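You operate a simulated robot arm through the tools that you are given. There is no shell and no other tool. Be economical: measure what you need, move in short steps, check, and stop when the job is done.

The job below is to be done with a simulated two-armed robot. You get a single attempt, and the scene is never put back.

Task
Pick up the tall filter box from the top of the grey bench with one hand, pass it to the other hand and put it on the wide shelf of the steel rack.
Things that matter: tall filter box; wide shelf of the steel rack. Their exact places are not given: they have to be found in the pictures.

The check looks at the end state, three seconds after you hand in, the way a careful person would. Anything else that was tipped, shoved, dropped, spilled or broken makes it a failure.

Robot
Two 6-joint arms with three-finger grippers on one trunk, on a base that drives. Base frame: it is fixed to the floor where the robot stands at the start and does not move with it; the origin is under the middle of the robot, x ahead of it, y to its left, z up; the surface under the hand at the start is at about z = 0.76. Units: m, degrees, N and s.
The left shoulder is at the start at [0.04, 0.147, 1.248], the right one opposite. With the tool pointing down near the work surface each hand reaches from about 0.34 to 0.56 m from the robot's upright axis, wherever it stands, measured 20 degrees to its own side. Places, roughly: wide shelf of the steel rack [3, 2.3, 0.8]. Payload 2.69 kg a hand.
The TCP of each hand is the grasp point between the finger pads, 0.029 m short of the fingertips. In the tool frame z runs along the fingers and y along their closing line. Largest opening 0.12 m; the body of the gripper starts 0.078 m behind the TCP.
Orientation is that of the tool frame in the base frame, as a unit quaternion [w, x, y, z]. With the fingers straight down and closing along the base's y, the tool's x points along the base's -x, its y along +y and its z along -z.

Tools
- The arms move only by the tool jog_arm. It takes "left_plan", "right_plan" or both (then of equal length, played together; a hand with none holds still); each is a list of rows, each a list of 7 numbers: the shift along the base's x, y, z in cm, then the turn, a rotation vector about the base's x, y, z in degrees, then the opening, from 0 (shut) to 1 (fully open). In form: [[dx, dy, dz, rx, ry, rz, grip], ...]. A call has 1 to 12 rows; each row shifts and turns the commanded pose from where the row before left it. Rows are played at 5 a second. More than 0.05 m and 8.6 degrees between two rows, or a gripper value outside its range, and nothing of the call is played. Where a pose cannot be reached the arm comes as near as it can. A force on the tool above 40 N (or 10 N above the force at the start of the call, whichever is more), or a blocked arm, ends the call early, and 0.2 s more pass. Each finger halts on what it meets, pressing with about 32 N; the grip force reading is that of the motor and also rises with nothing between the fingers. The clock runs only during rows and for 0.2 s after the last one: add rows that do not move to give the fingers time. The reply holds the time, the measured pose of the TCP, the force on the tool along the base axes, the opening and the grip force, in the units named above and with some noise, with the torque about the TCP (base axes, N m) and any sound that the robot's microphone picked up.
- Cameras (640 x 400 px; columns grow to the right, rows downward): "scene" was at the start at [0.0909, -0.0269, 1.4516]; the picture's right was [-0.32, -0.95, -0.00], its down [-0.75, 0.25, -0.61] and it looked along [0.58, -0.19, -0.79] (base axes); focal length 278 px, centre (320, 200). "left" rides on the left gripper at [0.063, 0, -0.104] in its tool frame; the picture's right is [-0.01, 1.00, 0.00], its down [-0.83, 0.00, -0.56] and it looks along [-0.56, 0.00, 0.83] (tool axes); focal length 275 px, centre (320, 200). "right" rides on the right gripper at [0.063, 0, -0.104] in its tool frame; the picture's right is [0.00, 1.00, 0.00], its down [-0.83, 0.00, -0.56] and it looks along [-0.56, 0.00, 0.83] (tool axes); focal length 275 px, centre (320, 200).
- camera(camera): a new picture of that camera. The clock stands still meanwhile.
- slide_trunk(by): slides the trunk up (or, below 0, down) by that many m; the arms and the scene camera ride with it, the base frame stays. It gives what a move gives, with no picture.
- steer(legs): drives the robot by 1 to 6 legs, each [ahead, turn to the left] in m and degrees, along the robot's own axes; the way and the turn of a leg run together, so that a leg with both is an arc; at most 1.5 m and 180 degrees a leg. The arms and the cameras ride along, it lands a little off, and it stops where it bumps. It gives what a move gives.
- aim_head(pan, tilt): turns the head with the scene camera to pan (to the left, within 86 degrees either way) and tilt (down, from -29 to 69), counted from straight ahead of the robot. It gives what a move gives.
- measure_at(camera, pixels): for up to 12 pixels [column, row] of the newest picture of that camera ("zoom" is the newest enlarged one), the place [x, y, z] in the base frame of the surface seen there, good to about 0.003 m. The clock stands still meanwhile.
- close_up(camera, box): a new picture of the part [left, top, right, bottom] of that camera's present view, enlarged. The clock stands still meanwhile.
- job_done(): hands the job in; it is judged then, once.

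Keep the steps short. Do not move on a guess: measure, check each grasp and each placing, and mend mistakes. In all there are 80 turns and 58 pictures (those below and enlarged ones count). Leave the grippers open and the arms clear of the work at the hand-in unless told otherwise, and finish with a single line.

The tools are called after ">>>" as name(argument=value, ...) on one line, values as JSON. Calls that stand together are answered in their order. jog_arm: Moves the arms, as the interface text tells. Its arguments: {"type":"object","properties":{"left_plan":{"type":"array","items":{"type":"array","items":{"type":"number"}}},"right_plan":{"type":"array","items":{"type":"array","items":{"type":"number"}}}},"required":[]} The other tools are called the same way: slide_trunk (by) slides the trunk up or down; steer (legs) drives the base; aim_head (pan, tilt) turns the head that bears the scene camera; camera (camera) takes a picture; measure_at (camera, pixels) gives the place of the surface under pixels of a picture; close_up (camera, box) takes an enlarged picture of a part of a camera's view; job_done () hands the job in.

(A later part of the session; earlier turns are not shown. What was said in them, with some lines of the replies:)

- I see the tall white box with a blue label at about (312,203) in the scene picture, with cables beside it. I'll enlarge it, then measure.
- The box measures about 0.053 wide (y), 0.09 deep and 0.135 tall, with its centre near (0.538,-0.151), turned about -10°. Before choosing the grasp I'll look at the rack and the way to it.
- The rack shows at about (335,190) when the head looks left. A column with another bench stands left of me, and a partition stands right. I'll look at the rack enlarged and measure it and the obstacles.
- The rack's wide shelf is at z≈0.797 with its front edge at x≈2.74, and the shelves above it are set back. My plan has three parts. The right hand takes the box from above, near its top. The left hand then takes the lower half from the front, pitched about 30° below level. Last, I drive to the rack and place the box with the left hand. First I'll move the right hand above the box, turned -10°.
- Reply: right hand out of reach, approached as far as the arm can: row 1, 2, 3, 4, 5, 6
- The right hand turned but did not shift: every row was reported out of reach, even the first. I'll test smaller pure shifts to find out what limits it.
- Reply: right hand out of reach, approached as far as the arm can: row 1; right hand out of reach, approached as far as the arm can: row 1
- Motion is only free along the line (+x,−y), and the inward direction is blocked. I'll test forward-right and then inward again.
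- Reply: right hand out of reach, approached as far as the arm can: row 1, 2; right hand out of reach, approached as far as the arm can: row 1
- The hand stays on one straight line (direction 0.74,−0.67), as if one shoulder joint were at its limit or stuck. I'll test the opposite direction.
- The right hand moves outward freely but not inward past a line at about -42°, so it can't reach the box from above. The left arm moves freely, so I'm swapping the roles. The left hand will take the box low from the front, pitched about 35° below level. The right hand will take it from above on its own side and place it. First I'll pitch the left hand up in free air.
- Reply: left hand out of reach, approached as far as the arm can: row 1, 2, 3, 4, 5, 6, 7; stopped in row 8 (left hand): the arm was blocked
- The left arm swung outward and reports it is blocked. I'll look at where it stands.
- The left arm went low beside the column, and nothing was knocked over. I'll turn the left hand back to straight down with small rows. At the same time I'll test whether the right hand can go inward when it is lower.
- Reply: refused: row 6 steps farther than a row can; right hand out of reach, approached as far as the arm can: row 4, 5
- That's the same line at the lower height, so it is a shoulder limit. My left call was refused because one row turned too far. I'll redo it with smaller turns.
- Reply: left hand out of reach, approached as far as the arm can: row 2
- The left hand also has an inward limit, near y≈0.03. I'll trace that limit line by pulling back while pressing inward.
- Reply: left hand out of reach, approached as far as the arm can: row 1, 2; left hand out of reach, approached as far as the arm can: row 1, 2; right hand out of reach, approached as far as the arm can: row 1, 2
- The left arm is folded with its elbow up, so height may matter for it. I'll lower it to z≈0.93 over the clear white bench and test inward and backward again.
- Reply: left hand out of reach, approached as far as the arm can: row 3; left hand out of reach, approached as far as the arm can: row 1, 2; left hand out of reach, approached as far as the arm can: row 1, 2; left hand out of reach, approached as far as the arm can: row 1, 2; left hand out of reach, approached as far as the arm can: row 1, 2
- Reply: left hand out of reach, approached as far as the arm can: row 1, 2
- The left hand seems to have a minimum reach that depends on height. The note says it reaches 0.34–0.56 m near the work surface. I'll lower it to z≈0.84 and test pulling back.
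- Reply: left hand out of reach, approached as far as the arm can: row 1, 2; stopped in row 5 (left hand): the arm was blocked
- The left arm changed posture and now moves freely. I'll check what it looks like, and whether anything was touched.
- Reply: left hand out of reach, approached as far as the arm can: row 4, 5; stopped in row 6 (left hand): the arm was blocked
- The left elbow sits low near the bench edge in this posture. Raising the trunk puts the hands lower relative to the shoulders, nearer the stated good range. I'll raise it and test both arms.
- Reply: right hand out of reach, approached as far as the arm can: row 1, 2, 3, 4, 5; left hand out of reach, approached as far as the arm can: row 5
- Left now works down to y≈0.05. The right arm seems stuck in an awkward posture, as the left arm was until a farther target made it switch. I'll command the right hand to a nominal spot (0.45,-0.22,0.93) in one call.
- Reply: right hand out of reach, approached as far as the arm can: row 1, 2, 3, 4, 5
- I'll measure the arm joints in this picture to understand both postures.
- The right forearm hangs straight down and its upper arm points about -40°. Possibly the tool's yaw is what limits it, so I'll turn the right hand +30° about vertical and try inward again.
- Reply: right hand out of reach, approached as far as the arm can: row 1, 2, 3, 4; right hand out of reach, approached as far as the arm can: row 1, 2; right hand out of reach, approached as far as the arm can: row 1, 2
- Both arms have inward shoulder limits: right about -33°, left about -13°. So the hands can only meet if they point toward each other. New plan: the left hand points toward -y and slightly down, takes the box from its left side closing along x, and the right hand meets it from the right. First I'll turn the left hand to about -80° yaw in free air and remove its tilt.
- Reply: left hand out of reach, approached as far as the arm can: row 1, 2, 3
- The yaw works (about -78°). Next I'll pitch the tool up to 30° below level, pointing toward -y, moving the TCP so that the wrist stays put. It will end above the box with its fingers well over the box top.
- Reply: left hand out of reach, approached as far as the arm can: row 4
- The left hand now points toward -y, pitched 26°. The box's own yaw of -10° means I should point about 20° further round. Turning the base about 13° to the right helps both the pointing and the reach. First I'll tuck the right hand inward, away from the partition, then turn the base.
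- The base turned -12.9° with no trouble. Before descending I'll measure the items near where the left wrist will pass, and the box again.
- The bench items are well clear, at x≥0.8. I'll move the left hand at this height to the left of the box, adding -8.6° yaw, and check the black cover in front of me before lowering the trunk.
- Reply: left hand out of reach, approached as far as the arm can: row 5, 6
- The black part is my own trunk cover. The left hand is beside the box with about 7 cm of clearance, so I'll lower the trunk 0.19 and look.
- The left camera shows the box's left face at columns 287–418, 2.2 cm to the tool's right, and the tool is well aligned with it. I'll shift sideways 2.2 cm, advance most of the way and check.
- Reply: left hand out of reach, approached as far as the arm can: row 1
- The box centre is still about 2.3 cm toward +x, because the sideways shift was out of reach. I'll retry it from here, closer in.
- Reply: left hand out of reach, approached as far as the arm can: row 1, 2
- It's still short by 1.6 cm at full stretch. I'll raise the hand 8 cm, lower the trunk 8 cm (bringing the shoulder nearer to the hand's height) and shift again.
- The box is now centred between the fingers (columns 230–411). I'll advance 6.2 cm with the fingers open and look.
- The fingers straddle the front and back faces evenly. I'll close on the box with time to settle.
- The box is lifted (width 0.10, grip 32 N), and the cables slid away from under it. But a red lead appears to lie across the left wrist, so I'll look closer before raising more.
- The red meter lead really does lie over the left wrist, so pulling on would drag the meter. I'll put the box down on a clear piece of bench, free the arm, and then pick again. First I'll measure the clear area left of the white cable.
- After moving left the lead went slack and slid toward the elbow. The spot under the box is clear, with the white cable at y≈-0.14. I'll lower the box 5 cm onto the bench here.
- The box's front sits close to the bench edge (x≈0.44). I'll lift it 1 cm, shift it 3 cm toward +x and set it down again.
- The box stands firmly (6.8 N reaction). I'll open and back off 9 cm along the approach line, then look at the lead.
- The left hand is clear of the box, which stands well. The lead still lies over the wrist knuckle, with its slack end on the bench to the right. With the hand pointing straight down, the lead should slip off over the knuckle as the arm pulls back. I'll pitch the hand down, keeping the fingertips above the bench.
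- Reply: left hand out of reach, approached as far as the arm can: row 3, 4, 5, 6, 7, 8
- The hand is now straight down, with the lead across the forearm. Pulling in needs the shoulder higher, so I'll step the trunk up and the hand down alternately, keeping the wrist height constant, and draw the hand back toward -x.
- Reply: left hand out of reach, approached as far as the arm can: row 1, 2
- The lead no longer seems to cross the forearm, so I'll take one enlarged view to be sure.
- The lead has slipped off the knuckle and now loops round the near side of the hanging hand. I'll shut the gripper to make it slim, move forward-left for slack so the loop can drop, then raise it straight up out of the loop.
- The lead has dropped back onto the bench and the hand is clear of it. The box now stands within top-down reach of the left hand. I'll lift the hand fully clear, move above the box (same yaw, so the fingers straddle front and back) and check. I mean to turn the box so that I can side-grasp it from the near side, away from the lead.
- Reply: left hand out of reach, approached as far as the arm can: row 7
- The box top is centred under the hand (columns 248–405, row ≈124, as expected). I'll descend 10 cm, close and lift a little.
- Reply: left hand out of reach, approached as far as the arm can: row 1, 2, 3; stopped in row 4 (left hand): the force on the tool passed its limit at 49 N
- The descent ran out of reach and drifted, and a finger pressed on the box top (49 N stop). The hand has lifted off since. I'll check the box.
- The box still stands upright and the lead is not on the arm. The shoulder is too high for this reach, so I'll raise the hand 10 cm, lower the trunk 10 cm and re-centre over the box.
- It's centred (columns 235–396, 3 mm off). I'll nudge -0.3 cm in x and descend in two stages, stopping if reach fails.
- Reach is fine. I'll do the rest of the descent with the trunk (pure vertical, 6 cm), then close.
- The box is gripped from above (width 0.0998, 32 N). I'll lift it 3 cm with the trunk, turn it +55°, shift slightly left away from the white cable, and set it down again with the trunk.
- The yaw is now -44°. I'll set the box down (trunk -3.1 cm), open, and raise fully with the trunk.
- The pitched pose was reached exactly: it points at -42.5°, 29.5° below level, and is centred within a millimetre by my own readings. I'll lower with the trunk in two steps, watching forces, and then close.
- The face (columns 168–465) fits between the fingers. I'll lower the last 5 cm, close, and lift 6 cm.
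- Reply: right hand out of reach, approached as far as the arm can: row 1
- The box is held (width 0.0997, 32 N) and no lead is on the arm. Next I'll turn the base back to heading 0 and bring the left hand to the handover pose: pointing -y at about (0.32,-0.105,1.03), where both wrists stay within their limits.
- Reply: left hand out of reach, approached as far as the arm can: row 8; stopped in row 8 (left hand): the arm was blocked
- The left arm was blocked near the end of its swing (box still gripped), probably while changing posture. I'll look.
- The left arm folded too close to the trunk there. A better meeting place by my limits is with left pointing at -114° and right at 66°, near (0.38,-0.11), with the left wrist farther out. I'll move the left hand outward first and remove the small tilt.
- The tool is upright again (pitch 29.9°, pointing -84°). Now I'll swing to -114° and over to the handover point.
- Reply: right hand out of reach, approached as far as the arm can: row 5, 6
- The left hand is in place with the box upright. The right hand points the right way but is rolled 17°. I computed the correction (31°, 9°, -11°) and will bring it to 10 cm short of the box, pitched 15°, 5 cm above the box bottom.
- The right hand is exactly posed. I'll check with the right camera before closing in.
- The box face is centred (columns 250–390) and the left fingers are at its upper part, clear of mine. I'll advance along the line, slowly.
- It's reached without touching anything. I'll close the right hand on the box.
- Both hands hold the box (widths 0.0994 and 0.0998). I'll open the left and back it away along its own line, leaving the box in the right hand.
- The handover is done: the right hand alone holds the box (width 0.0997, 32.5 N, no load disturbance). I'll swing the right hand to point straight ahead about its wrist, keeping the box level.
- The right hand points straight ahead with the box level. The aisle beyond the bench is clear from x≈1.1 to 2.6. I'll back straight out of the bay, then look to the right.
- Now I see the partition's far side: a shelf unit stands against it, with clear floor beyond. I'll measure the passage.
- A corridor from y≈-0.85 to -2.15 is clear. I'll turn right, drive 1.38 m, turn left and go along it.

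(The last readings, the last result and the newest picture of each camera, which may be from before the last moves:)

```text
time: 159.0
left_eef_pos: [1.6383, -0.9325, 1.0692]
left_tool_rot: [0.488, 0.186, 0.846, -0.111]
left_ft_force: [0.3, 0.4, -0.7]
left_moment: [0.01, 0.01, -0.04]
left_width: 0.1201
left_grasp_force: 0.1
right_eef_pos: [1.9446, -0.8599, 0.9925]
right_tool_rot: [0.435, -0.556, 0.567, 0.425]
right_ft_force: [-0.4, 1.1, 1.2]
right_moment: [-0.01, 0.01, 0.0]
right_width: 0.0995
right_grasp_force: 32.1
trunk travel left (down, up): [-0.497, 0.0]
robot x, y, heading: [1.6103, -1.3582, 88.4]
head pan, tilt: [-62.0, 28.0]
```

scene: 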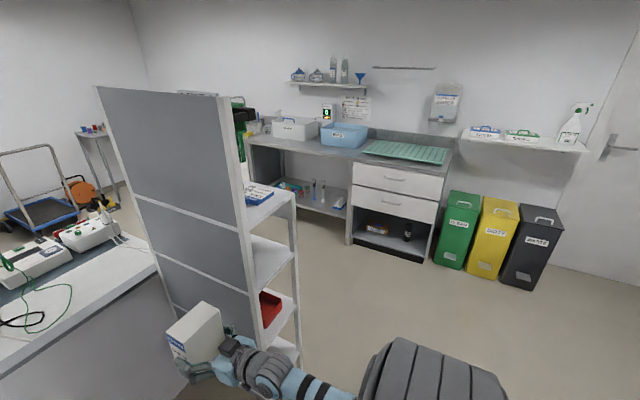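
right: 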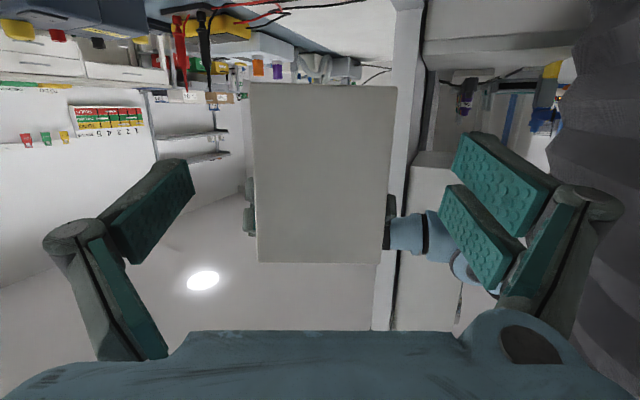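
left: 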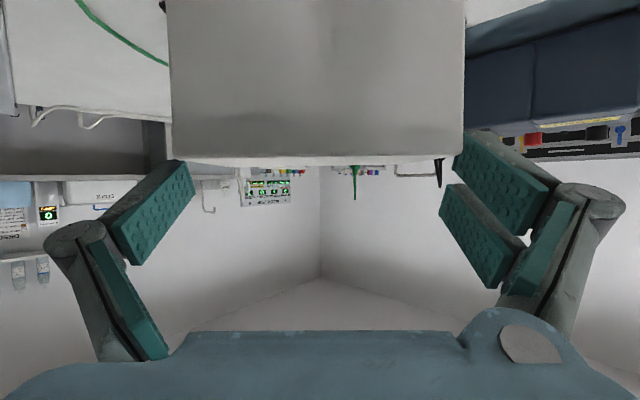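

The aisle ahead is clear. I'll drive toward the rack and turn to face it.

>>> steer(legs=[[1.5, 1.6], [1.5, 0], [0, -90]])

>>> aim_head(pan=8, tilt=28)

>>> camera(camera="scene")

```text
time: 177.3
left_eef_pos: [2.0508, 1.6396, 1.0689]
left_tool_rot: [0.275, 0.719, 0.482, -0.417]
left_ft_force: [-0.1, -0.4, 0.0]
left_moment: [0.0, -0.01, 0.01]
left_width: 0.12
left_grasp_force: 0.1
right_eef_pos: [2.1346, 1.338, 0.992]
right_tool_rot: [0.608, -0.007, 0.794, 0.005]
right_ft_force: [-0.1, 0.6, 0.2]
right_moment: [0.02, 0.03, -0.02]
right_width: 0.0996
right_grasp_force: 31.9
trunk travel left (down, up): [-0.497, 0.0]
robot x, y, heading: [1.6284, 1.6472, 0.9]
head pan, tilt: [-62.0, 28.0]
```

```text
time: 178.7
left_eef_pos: [2.051, 1.6403, 1.0708]
left_tool_rot: [0.275, 0.719, 0.482, -0.418]
left_ft_force: [-0.2, 0.1, 0.3]
left_moment: [0.01, 0.01, 0.01]
left_width: 0.1202
left_grasp_force: 0.0
right_eef_pos: [2.1351, 1.3375, 0.9913]
right_tool_rot: [0.609, -0.008, 0.793, 0.006]
right_ft_force: [0.8, 0.0, 0.6]
right_moment: [0.0, 0.02, 0.01]
right_width: 0.0996
right_grasp_force: 31.7
trunk travel left (down, up): [-0.497, 0.0]
robot x, y, heading: [1.6268, 1.6499, 1.0]
head pan, tilt: [8.0, 28.0]
```

```text
4 pictures are left
```

scene: 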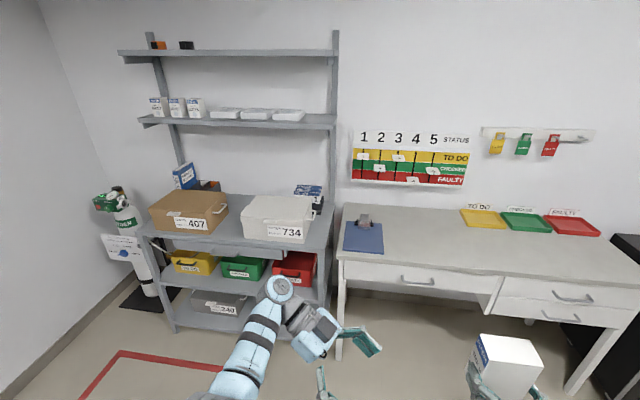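

The wide shelf holds boxes 407 and 734, with free strips between them, at the right end and along the front. I'll measure these.

>>> measure_at(camera="scene", pixels=[[232, 235], [232, 215], [236, 205], [215, 228], [243, 234], [300, 240], [322, 235], [325, 215], [155, 230], [150, 232], [320, 248], [306, 222]])

>>> close_up(camera="scene", box=[130, 150, 350, 290])

```text
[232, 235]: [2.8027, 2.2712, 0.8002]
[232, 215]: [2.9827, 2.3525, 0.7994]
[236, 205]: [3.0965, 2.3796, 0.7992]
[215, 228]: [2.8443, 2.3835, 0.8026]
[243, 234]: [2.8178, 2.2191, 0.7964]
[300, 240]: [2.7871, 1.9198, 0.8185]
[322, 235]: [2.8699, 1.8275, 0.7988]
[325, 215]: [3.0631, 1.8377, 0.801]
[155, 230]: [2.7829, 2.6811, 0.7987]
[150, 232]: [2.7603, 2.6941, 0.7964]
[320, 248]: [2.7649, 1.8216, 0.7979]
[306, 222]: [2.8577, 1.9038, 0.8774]
```

```text
2.86 times, centred on (240, 220) of scene
```

zoom: 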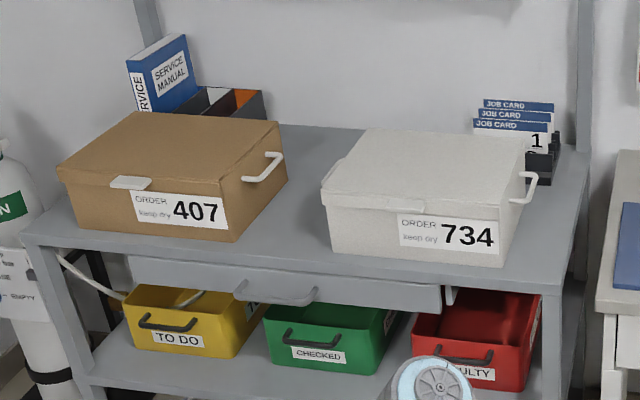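

>>> measure_at(camera="zoom", pixels=[[234, 232], [283, 160], [262, 180], [332, 240], [323, 190], [280, 258], [280, 240], [290, 210], [300, 180], [315, 150], [286, 180], [330, 200]])

```text
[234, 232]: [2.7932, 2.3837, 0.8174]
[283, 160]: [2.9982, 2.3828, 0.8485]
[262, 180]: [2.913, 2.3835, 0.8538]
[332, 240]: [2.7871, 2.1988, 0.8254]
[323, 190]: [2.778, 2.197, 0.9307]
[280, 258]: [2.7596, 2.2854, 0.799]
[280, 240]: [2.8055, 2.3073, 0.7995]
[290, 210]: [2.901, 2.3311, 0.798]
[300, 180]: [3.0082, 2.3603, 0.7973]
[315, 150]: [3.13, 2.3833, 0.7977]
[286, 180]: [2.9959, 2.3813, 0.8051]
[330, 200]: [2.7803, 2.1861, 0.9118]
```

The gap between 407 (y=2.384) and 734 (y=2.198) is free and 18 cm wide. I'll place the box at its front, centre about (2.79, 2.29). I'll check clearance on the left (cylinder, wall) and raise the empty left hand out of the way.

>>> measure_at(camera="scene", pixels=[[118, 225], [150, 290], [130, 300], [60, 330], [110, 260], [165, 330], [190, 195], [160, 215], [235, 120], [150, 126]])

>>> jog_arm(left_plan=[[-1, 1, 2.5, 0, 0, 0, 1], [-1, 1, 2.5, 0, 0, 0, 1], [-1, 1, 2.5, 0, 0, 0, 1], [-1, 1, 2.5, 0, 0, 0, 1], [0, 0, 0, 0, 0, 0, 1]])

```text
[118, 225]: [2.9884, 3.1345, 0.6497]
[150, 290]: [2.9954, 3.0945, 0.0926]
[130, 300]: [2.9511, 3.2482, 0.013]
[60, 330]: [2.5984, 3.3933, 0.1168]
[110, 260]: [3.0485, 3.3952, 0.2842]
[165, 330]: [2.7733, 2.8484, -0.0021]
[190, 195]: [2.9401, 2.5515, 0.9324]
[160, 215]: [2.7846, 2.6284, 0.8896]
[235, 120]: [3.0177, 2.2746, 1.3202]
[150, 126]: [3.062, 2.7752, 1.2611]
```

```text
time: 179.9
left_eef_pos: [2.0668, 1.6502, 1.13]
left_tool_rot: [0.276, 0.719, 0.481, -0.419]
left_ft_force: [-0.7, 0.1, -0.2]
left_moment: [-0.01, 0.01, -0.03]
left_width: 0.1201
left_grasp_force: 0.1
left hand out of reach, approached as far as the arm can: row 2, 3, 4
right_eef_pos: [2.1351, 1.3373, 0.9923]
right_tool_rot: [0.608, -0.008, 0.794, 0.006]
right_ft_force: [0.2, -0.8, 0.2]
right_moment: [-0.01, 0.04, -0.01]
right_width: 0.0995
right_grasp_force: 32.2
trunk travel left (down, up): [-0.497, 0.0]
robot x, y, heading: [1.6255, 1.6532, 0.9]
head pan, tilt: [8.0, 28.0]
```

It's clear. I'll drive sideways by turning left, going 0.96 m, and turning back to face the rack.

>>> steer(legs=[[0, 89.1], [0.96, 0], [0, -90]])

```text
time: 192.5
left_eef_pos: [2.0619, 2.6099, 1.1303]
left_tool_rot: [0.277, 0.718, 0.483, -0.418]
left_ft_force: [0.4, 0.1, 0.1]
left_moment: [0.0, -0.02, -0.01]
left_width: 0.1201
left_grasp_force: 0.0
right_eef_pos: [2.1303, 2.2975, 0.9924]
right_tool_rot: [0.607, -0.009, 0.794, 0.007]
right_ft_force: [-0.3, 0.0, -0.1]
right_moment: [-0.02, 0.02, 0.01]
right_width: 0.0996
right_grasp_force: 31.7
trunk travel left (down, up): [-0.497, 0.0]
robot x, y, heading: [1.6167, 2.6077, 1.1]
head pan, tilt: [8.0, 28.0]
```

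>>> steer(legs=[[0.5, -1.1], [0.12, 0]])

```text
time: 196.3
left_eef_pos: [2.6676, 2.6164, 1.1328]
left_tool_rot: [0.276, 0.722, 0.479, -0.416]
left_ft_force: [-0.5, -0.6, 1.5]
left_moment: [0.04, -0.03, 0.05]
left_width: 0.1199
left_grasp_force: 0.1
right_eef_pos: [2.7358, 2.3035, 0.996]
right_tool_rot: [0.611, -0.007, 0.792, 0.005]
right_ft_force: [-0.7, 0.1, -1.3]
right_moment: [-0.02, 0.06, -0.01]
right_width: 0.0996
right_grasp_force: 32.0
trunk travel left (down, up): [-0.497, 0.0]
robot x, y, heading: [2.2364, 2.6185, 0.7]
head pan, tilt: [8.0, 28.0]
```

>>> steer(legs=[[0.045, -0.7]])

>>> jog_arm(right_plan=[[0, -0.8, 0, 0, 0, 0, 0.5], [0, 0, 0, 0, 0, 0, 0.5]])

>>> slide_trunk(by=-0.11)

>>> aim_head(pan=-25, tilt=50)

>>> camera(camera="scene")

```text
time: 197.2
left_eef_pos: [2.7123, 2.611, 1.1327]
left_tool_rot: [0.275, 0.725, 0.475, -0.417]
left_ft_force: [-0.6, -0.9, 1.3]
left_moment: [0.05, -0.05, 0.06]
left_width: 0.1197
left_grasp_force: 0.1
right_eef_pos: [2.778, 2.2969, 0.9958]
right_tool_rot: [0.611, -0.001, 0.791, 0.001]
right_ft_force: [-1.6, 0.5, -1.0]
right_moment: [0.02, 0.05, 0.0]
right_width: 0.0996
right_grasp_force: 31.9
trunk travel left (down, up): [-0.497, 0.0]
robot x, y, heading: [2.2808, 2.6164, 0.1]
head pan, tilt: [8.0, 28.0]
```

```text
time: 197.8
left_eef_pos: [2.7187, 2.6094, 1.1301]
left_tool_rot: [0.272, 0.723, 0.475, -0.421]
left_ft_force: [-0.7, 1.0, -0.1]
left_moment: [0.04, -0.03, 0.03]
left_width: 0.12
left_grasp_force: 0.1
right_eef_pos: [2.781, 2.2873, 0.9916]
right_tool_rot: [0.608, -0.001, 0.794, 0.001]
right_ft_force: [-0.3, -0.5, -1.4]
right_moment: [-0.02, 0.04, 0.01]
right_width: 0.0996
right_grasp_force: 32.0
trunk travel left (down, up): [-0.497, 0.0]
robot x, y, heading: [2.2816, 2.621, 0.4]
head pan, tilt: [8.0, 28.0]
```

```text
time: 199.2
left_eef_pos: [2.7217, 2.6105, 1.0198]
left_tool_rot: [0.272, 0.723, 0.476, -0.42]
left_ft_force: [0.9, 0.5, 0.4]
left_moment: [-0.01, -0.01, -0.03]
left_width: 0.1201
left_grasp_force: 0.0
right_eef_pos: [2.783, 2.2898, 0.8824]
right_tool_rot: [0.608, -0.001, 0.794, 0.001]
right_ft_force: [-0.5, -0.9, -1.8]
right_moment: [-0.02, 0.05, -0.02]
right_width: 0.0994
right_grasp_force: 32.0
trunk travel left (down, up): [-0.387, 0.11]
robot x, y, heading: [2.2818, 2.6187, -0.3]
head pan, tilt: [8.0, 28.0]
```

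```text
time: 200.2
left_eef_pos: [2.7211, 2.6118, 1.0199]
left_tool_rot: [0.272, 0.723, 0.475, -0.421]
left_ft_force: [1.0, -0.7, 0.5]
left_moment: [0.0, 0.0, 0.01]
left_width: 0.1202
left_grasp_force: 0.0
right_eef_pos: [2.7834, 2.2887, 0.8814]
right_tool_rot: [0.607, -0.001, 0.795, 0.0]
right_ft_force: [-0.4, 0.3, -1.0]
right_moment: [0.02, 0.05, 0.01]
right_width: 0.0993
right_grasp_force: 31.8
trunk travel left (down, up): [-0.387, 0.11]
robot x, y, heading: [2.2805, 2.6206, 0.1]
head pan, tilt: [-25.0, 50.0]
```

```text
2 pictures are left
```

scene: 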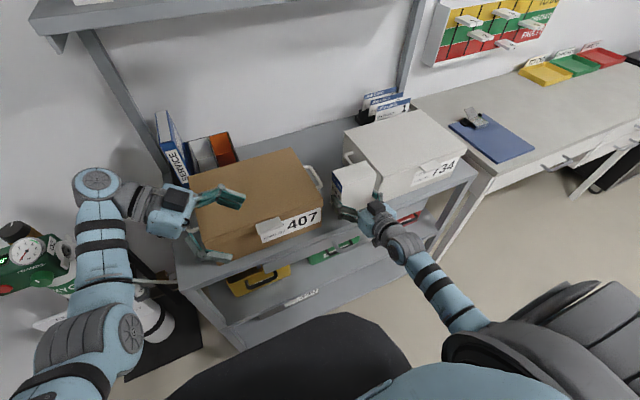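

The box hovers about 3 cm above the front of the gap, clear of 734 and 407. The left hand is above 407, so I'll lower only the right arm and watch for contact.

>>> jog_arm(right_plan=[[0, 0, -1.4, 0, 0, 0, 0.5], [0, 0, -1.2, 0, 0, 0, 0.5], [0, 0, -0.4, 0, 0, 0, 0.5], [0, 0, 0, 0, 0, 0, 0.5]])

```text
time: 201.2
left_eef_pos: [2.7204, 2.6107, 1.0193]
left_tool_rot: [0.272, 0.723, 0.476, -0.42]
left_ft_force: [-0.2, 0.3, -0.5]
left_moment: [0.0, -0.01, 0.0]
left_width: 0.12
left_grasp_force: 0.1
right_eef_pos: [2.7834, 2.2868, 0.8517]
right_tool_rot: [0.607, -0.002, 0.795, 0.001]
right_ft_force: [0.0, 0.7, -2.0]
right_moment: [0.04, 0.06, 0.0]
right_width: 0.0995
right_grasp_force: 32.2
trunk travel left (down, up): [-0.387, 0.11]
robot x, y, heading: [2.282, 2.6206, -0.1]
head pan, tilt: [-25.0, 50.0]
5 turns are left
```

It's about 3 mm above the shelf by my numbers. I'll ease down the rest, then open fully and wait.

>>> jog_arm(right_plan=[[0, 0, -0.2, 0, 0, 0, 0.5], [0, 0, -0.15, 0, 0, 0, 0.5], [0, 0, 0, 0, 0, 0, 0.5]])

>>> jog_arm(right_plan=[[0, 0, 0, 0, 0, 0, 0.7], [0, 0, 0, 0, 0, 0, 0.85], [0, 0, 0, 0, 0, 0, 1], [0, 0, 0, 0, 0, 0, 1], [0, 0, 0, 0, 0, 0, 1]])

>>> camera(camera="right")

```text
time: 202.0
left_eef_pos: [2.7194, 2.6118, 1.0203]
left_tool_rot: [0.272, 0.723, 0.475, -0.42]
left_ft_force: [0.6, 0.5, -0.1]
left_moment: [-0.04, -0.02, -0.03]
left_width: 0.12
left_grasp_force: 0.0
right_eef_pos: [2.7823, 2.2892, 0.8512]
right_tool_rot: [0.609, -0.001, 0.793, 0.001]
right_ft_force: [5.2, -3.9, 15.4]
right_moment: [0.58, 0.0, -0.14]
right_width: 0.0995
right_grasp_force: 32.0
trunk travel left (down, up): [-0.387, 0.11]
robot x, y, heading: [2.2804, 2.6142, -0.2]
head pan, tilt: [-25.0, 50.0]
```

```text
time: 203.2
left_eef_pos: [2.7207, 2.6117, 1.0191]
left_tool_rot: [0.272, 0.723, 0.476, -0.421]
left_ft_force: [0.4, -0.1, -1.0]
left_moment: [0.02, 0.01, 0.0]
left_width: 0.1201
left_grasp_force: 0.1
right_eef_pos: [2.7835, 2.2876, 0.8475]
right_tool_rot: [0.608, -0.001, 0.794, 0.001]
right_ft_force: [-0.1, 0.2, -0.2]
right_moment: [-0.01, 0.0, 0.0]
right_width: 0.1197
right_grasp_force: 0.0
trunk travel left (down, up): [-0.387, 0.11]
robot x, y, heading: [2.2783, 2.6176, 0.1]
head pan, tilt: [-25.0, 50.0]
```

```text
1 pictures are left
4 turns are left
```

right: 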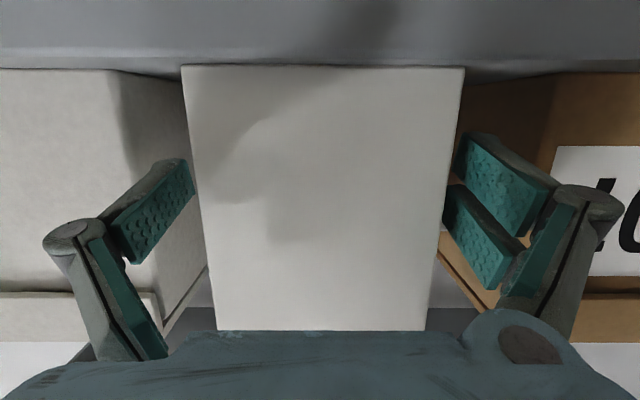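

The box touched down firmly (15 N reaction before release) and stands upright between the open fingers, with clearance on both sides. I'll drive straight back to clear it, then take a last look.

>>> steer(legs=[[-0.15, 0], [-0.25, 0]])

>>> aim_head(pan=-18, tilt=32)

>>> camera(camera="scene")

```text
time: 206.0
left_eef_pos: [2.3231, 2.6102, 1.0189]
left_tool_rot: [0.273, 0.722, 0.476, -0.422]
left_ft_force: [-0.2, -0.8, -0.1]
left_moment: [0.02, 0.04, -0.02]
left_width: 0.12
left_grasp_force: 0.1
right_eef_pos: [2.3846, 2.2892, 0.8471]
right_tool_rot: [0.606, -0.001, 0.795, 0.0]
right_ft_force: [-0.1, 0.4, 0.5]
right_moment: [-0.01, -0.01, 0.02]
right_width: 0.1199
right_grasp_force: 0.1
trunk travel left (down, up): [-0.387, 0.11]
robot x, y, heading: [1.8827, 2.6206, -0.1]
head pan, tilt: [-25.0, 50.0]
```

```text
time: 206.8
left_eef_pos: [2.3198, 2.6135, 1.0194]
left_tool_rot: [0.273, 0.723, 0.476, -0.42]
left_ft_force: [-1.2, 0.0, -0.4]
left_moment: [0.01, 0.01, -0.01]
left_width: 0.12
left_grasp_force: 0.0
right_eef_pos: [2.3827, 2.2895, 0.8473]
right_tool_rot: [0.607, -0.002, 0.794, 0.001]
right_ft_force: [-0.2, 0.4, 1.0]
right_moment: [0.0, 0.03, -0.01]
right_width: 0.1197
right_grasp_force: 0.1
trunk travel left (down, up): [-0.387, 0.11]
robot x, y, heading: [1.8836, 2.6162, -0.0]
head pan, tilt: [-18.0, 32.0]
```

```text
0 pictures are left
3 turns are left
```

scene: 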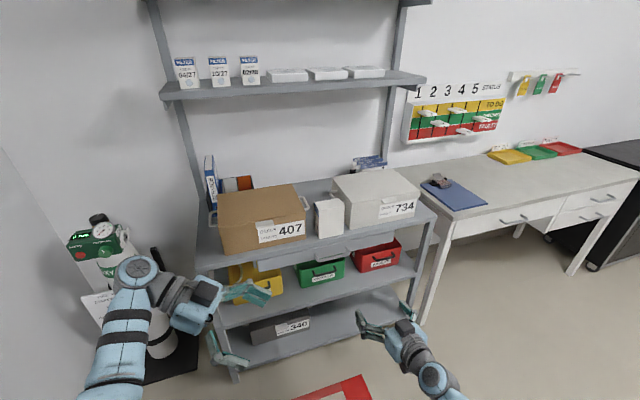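

The box stands upright on the wide shelf between 407 and 734. Both grippers are open and clear, so I'm handing in.

>>> job_done()

```text
The job is handed in.
```

The tall filter box was picked up with the left hand, passed in the air to the right hand, and now stands upright on the wide shelf between boxes 407 and 734; on the way I set it down on the bench twice, because the red meter lead caught on the left wrist (freed; the lead lies on the bench and the meter looked unmoved) and to turn it, and one finger pressed its top at 49 N with no tipping or damage seen in the pictures.
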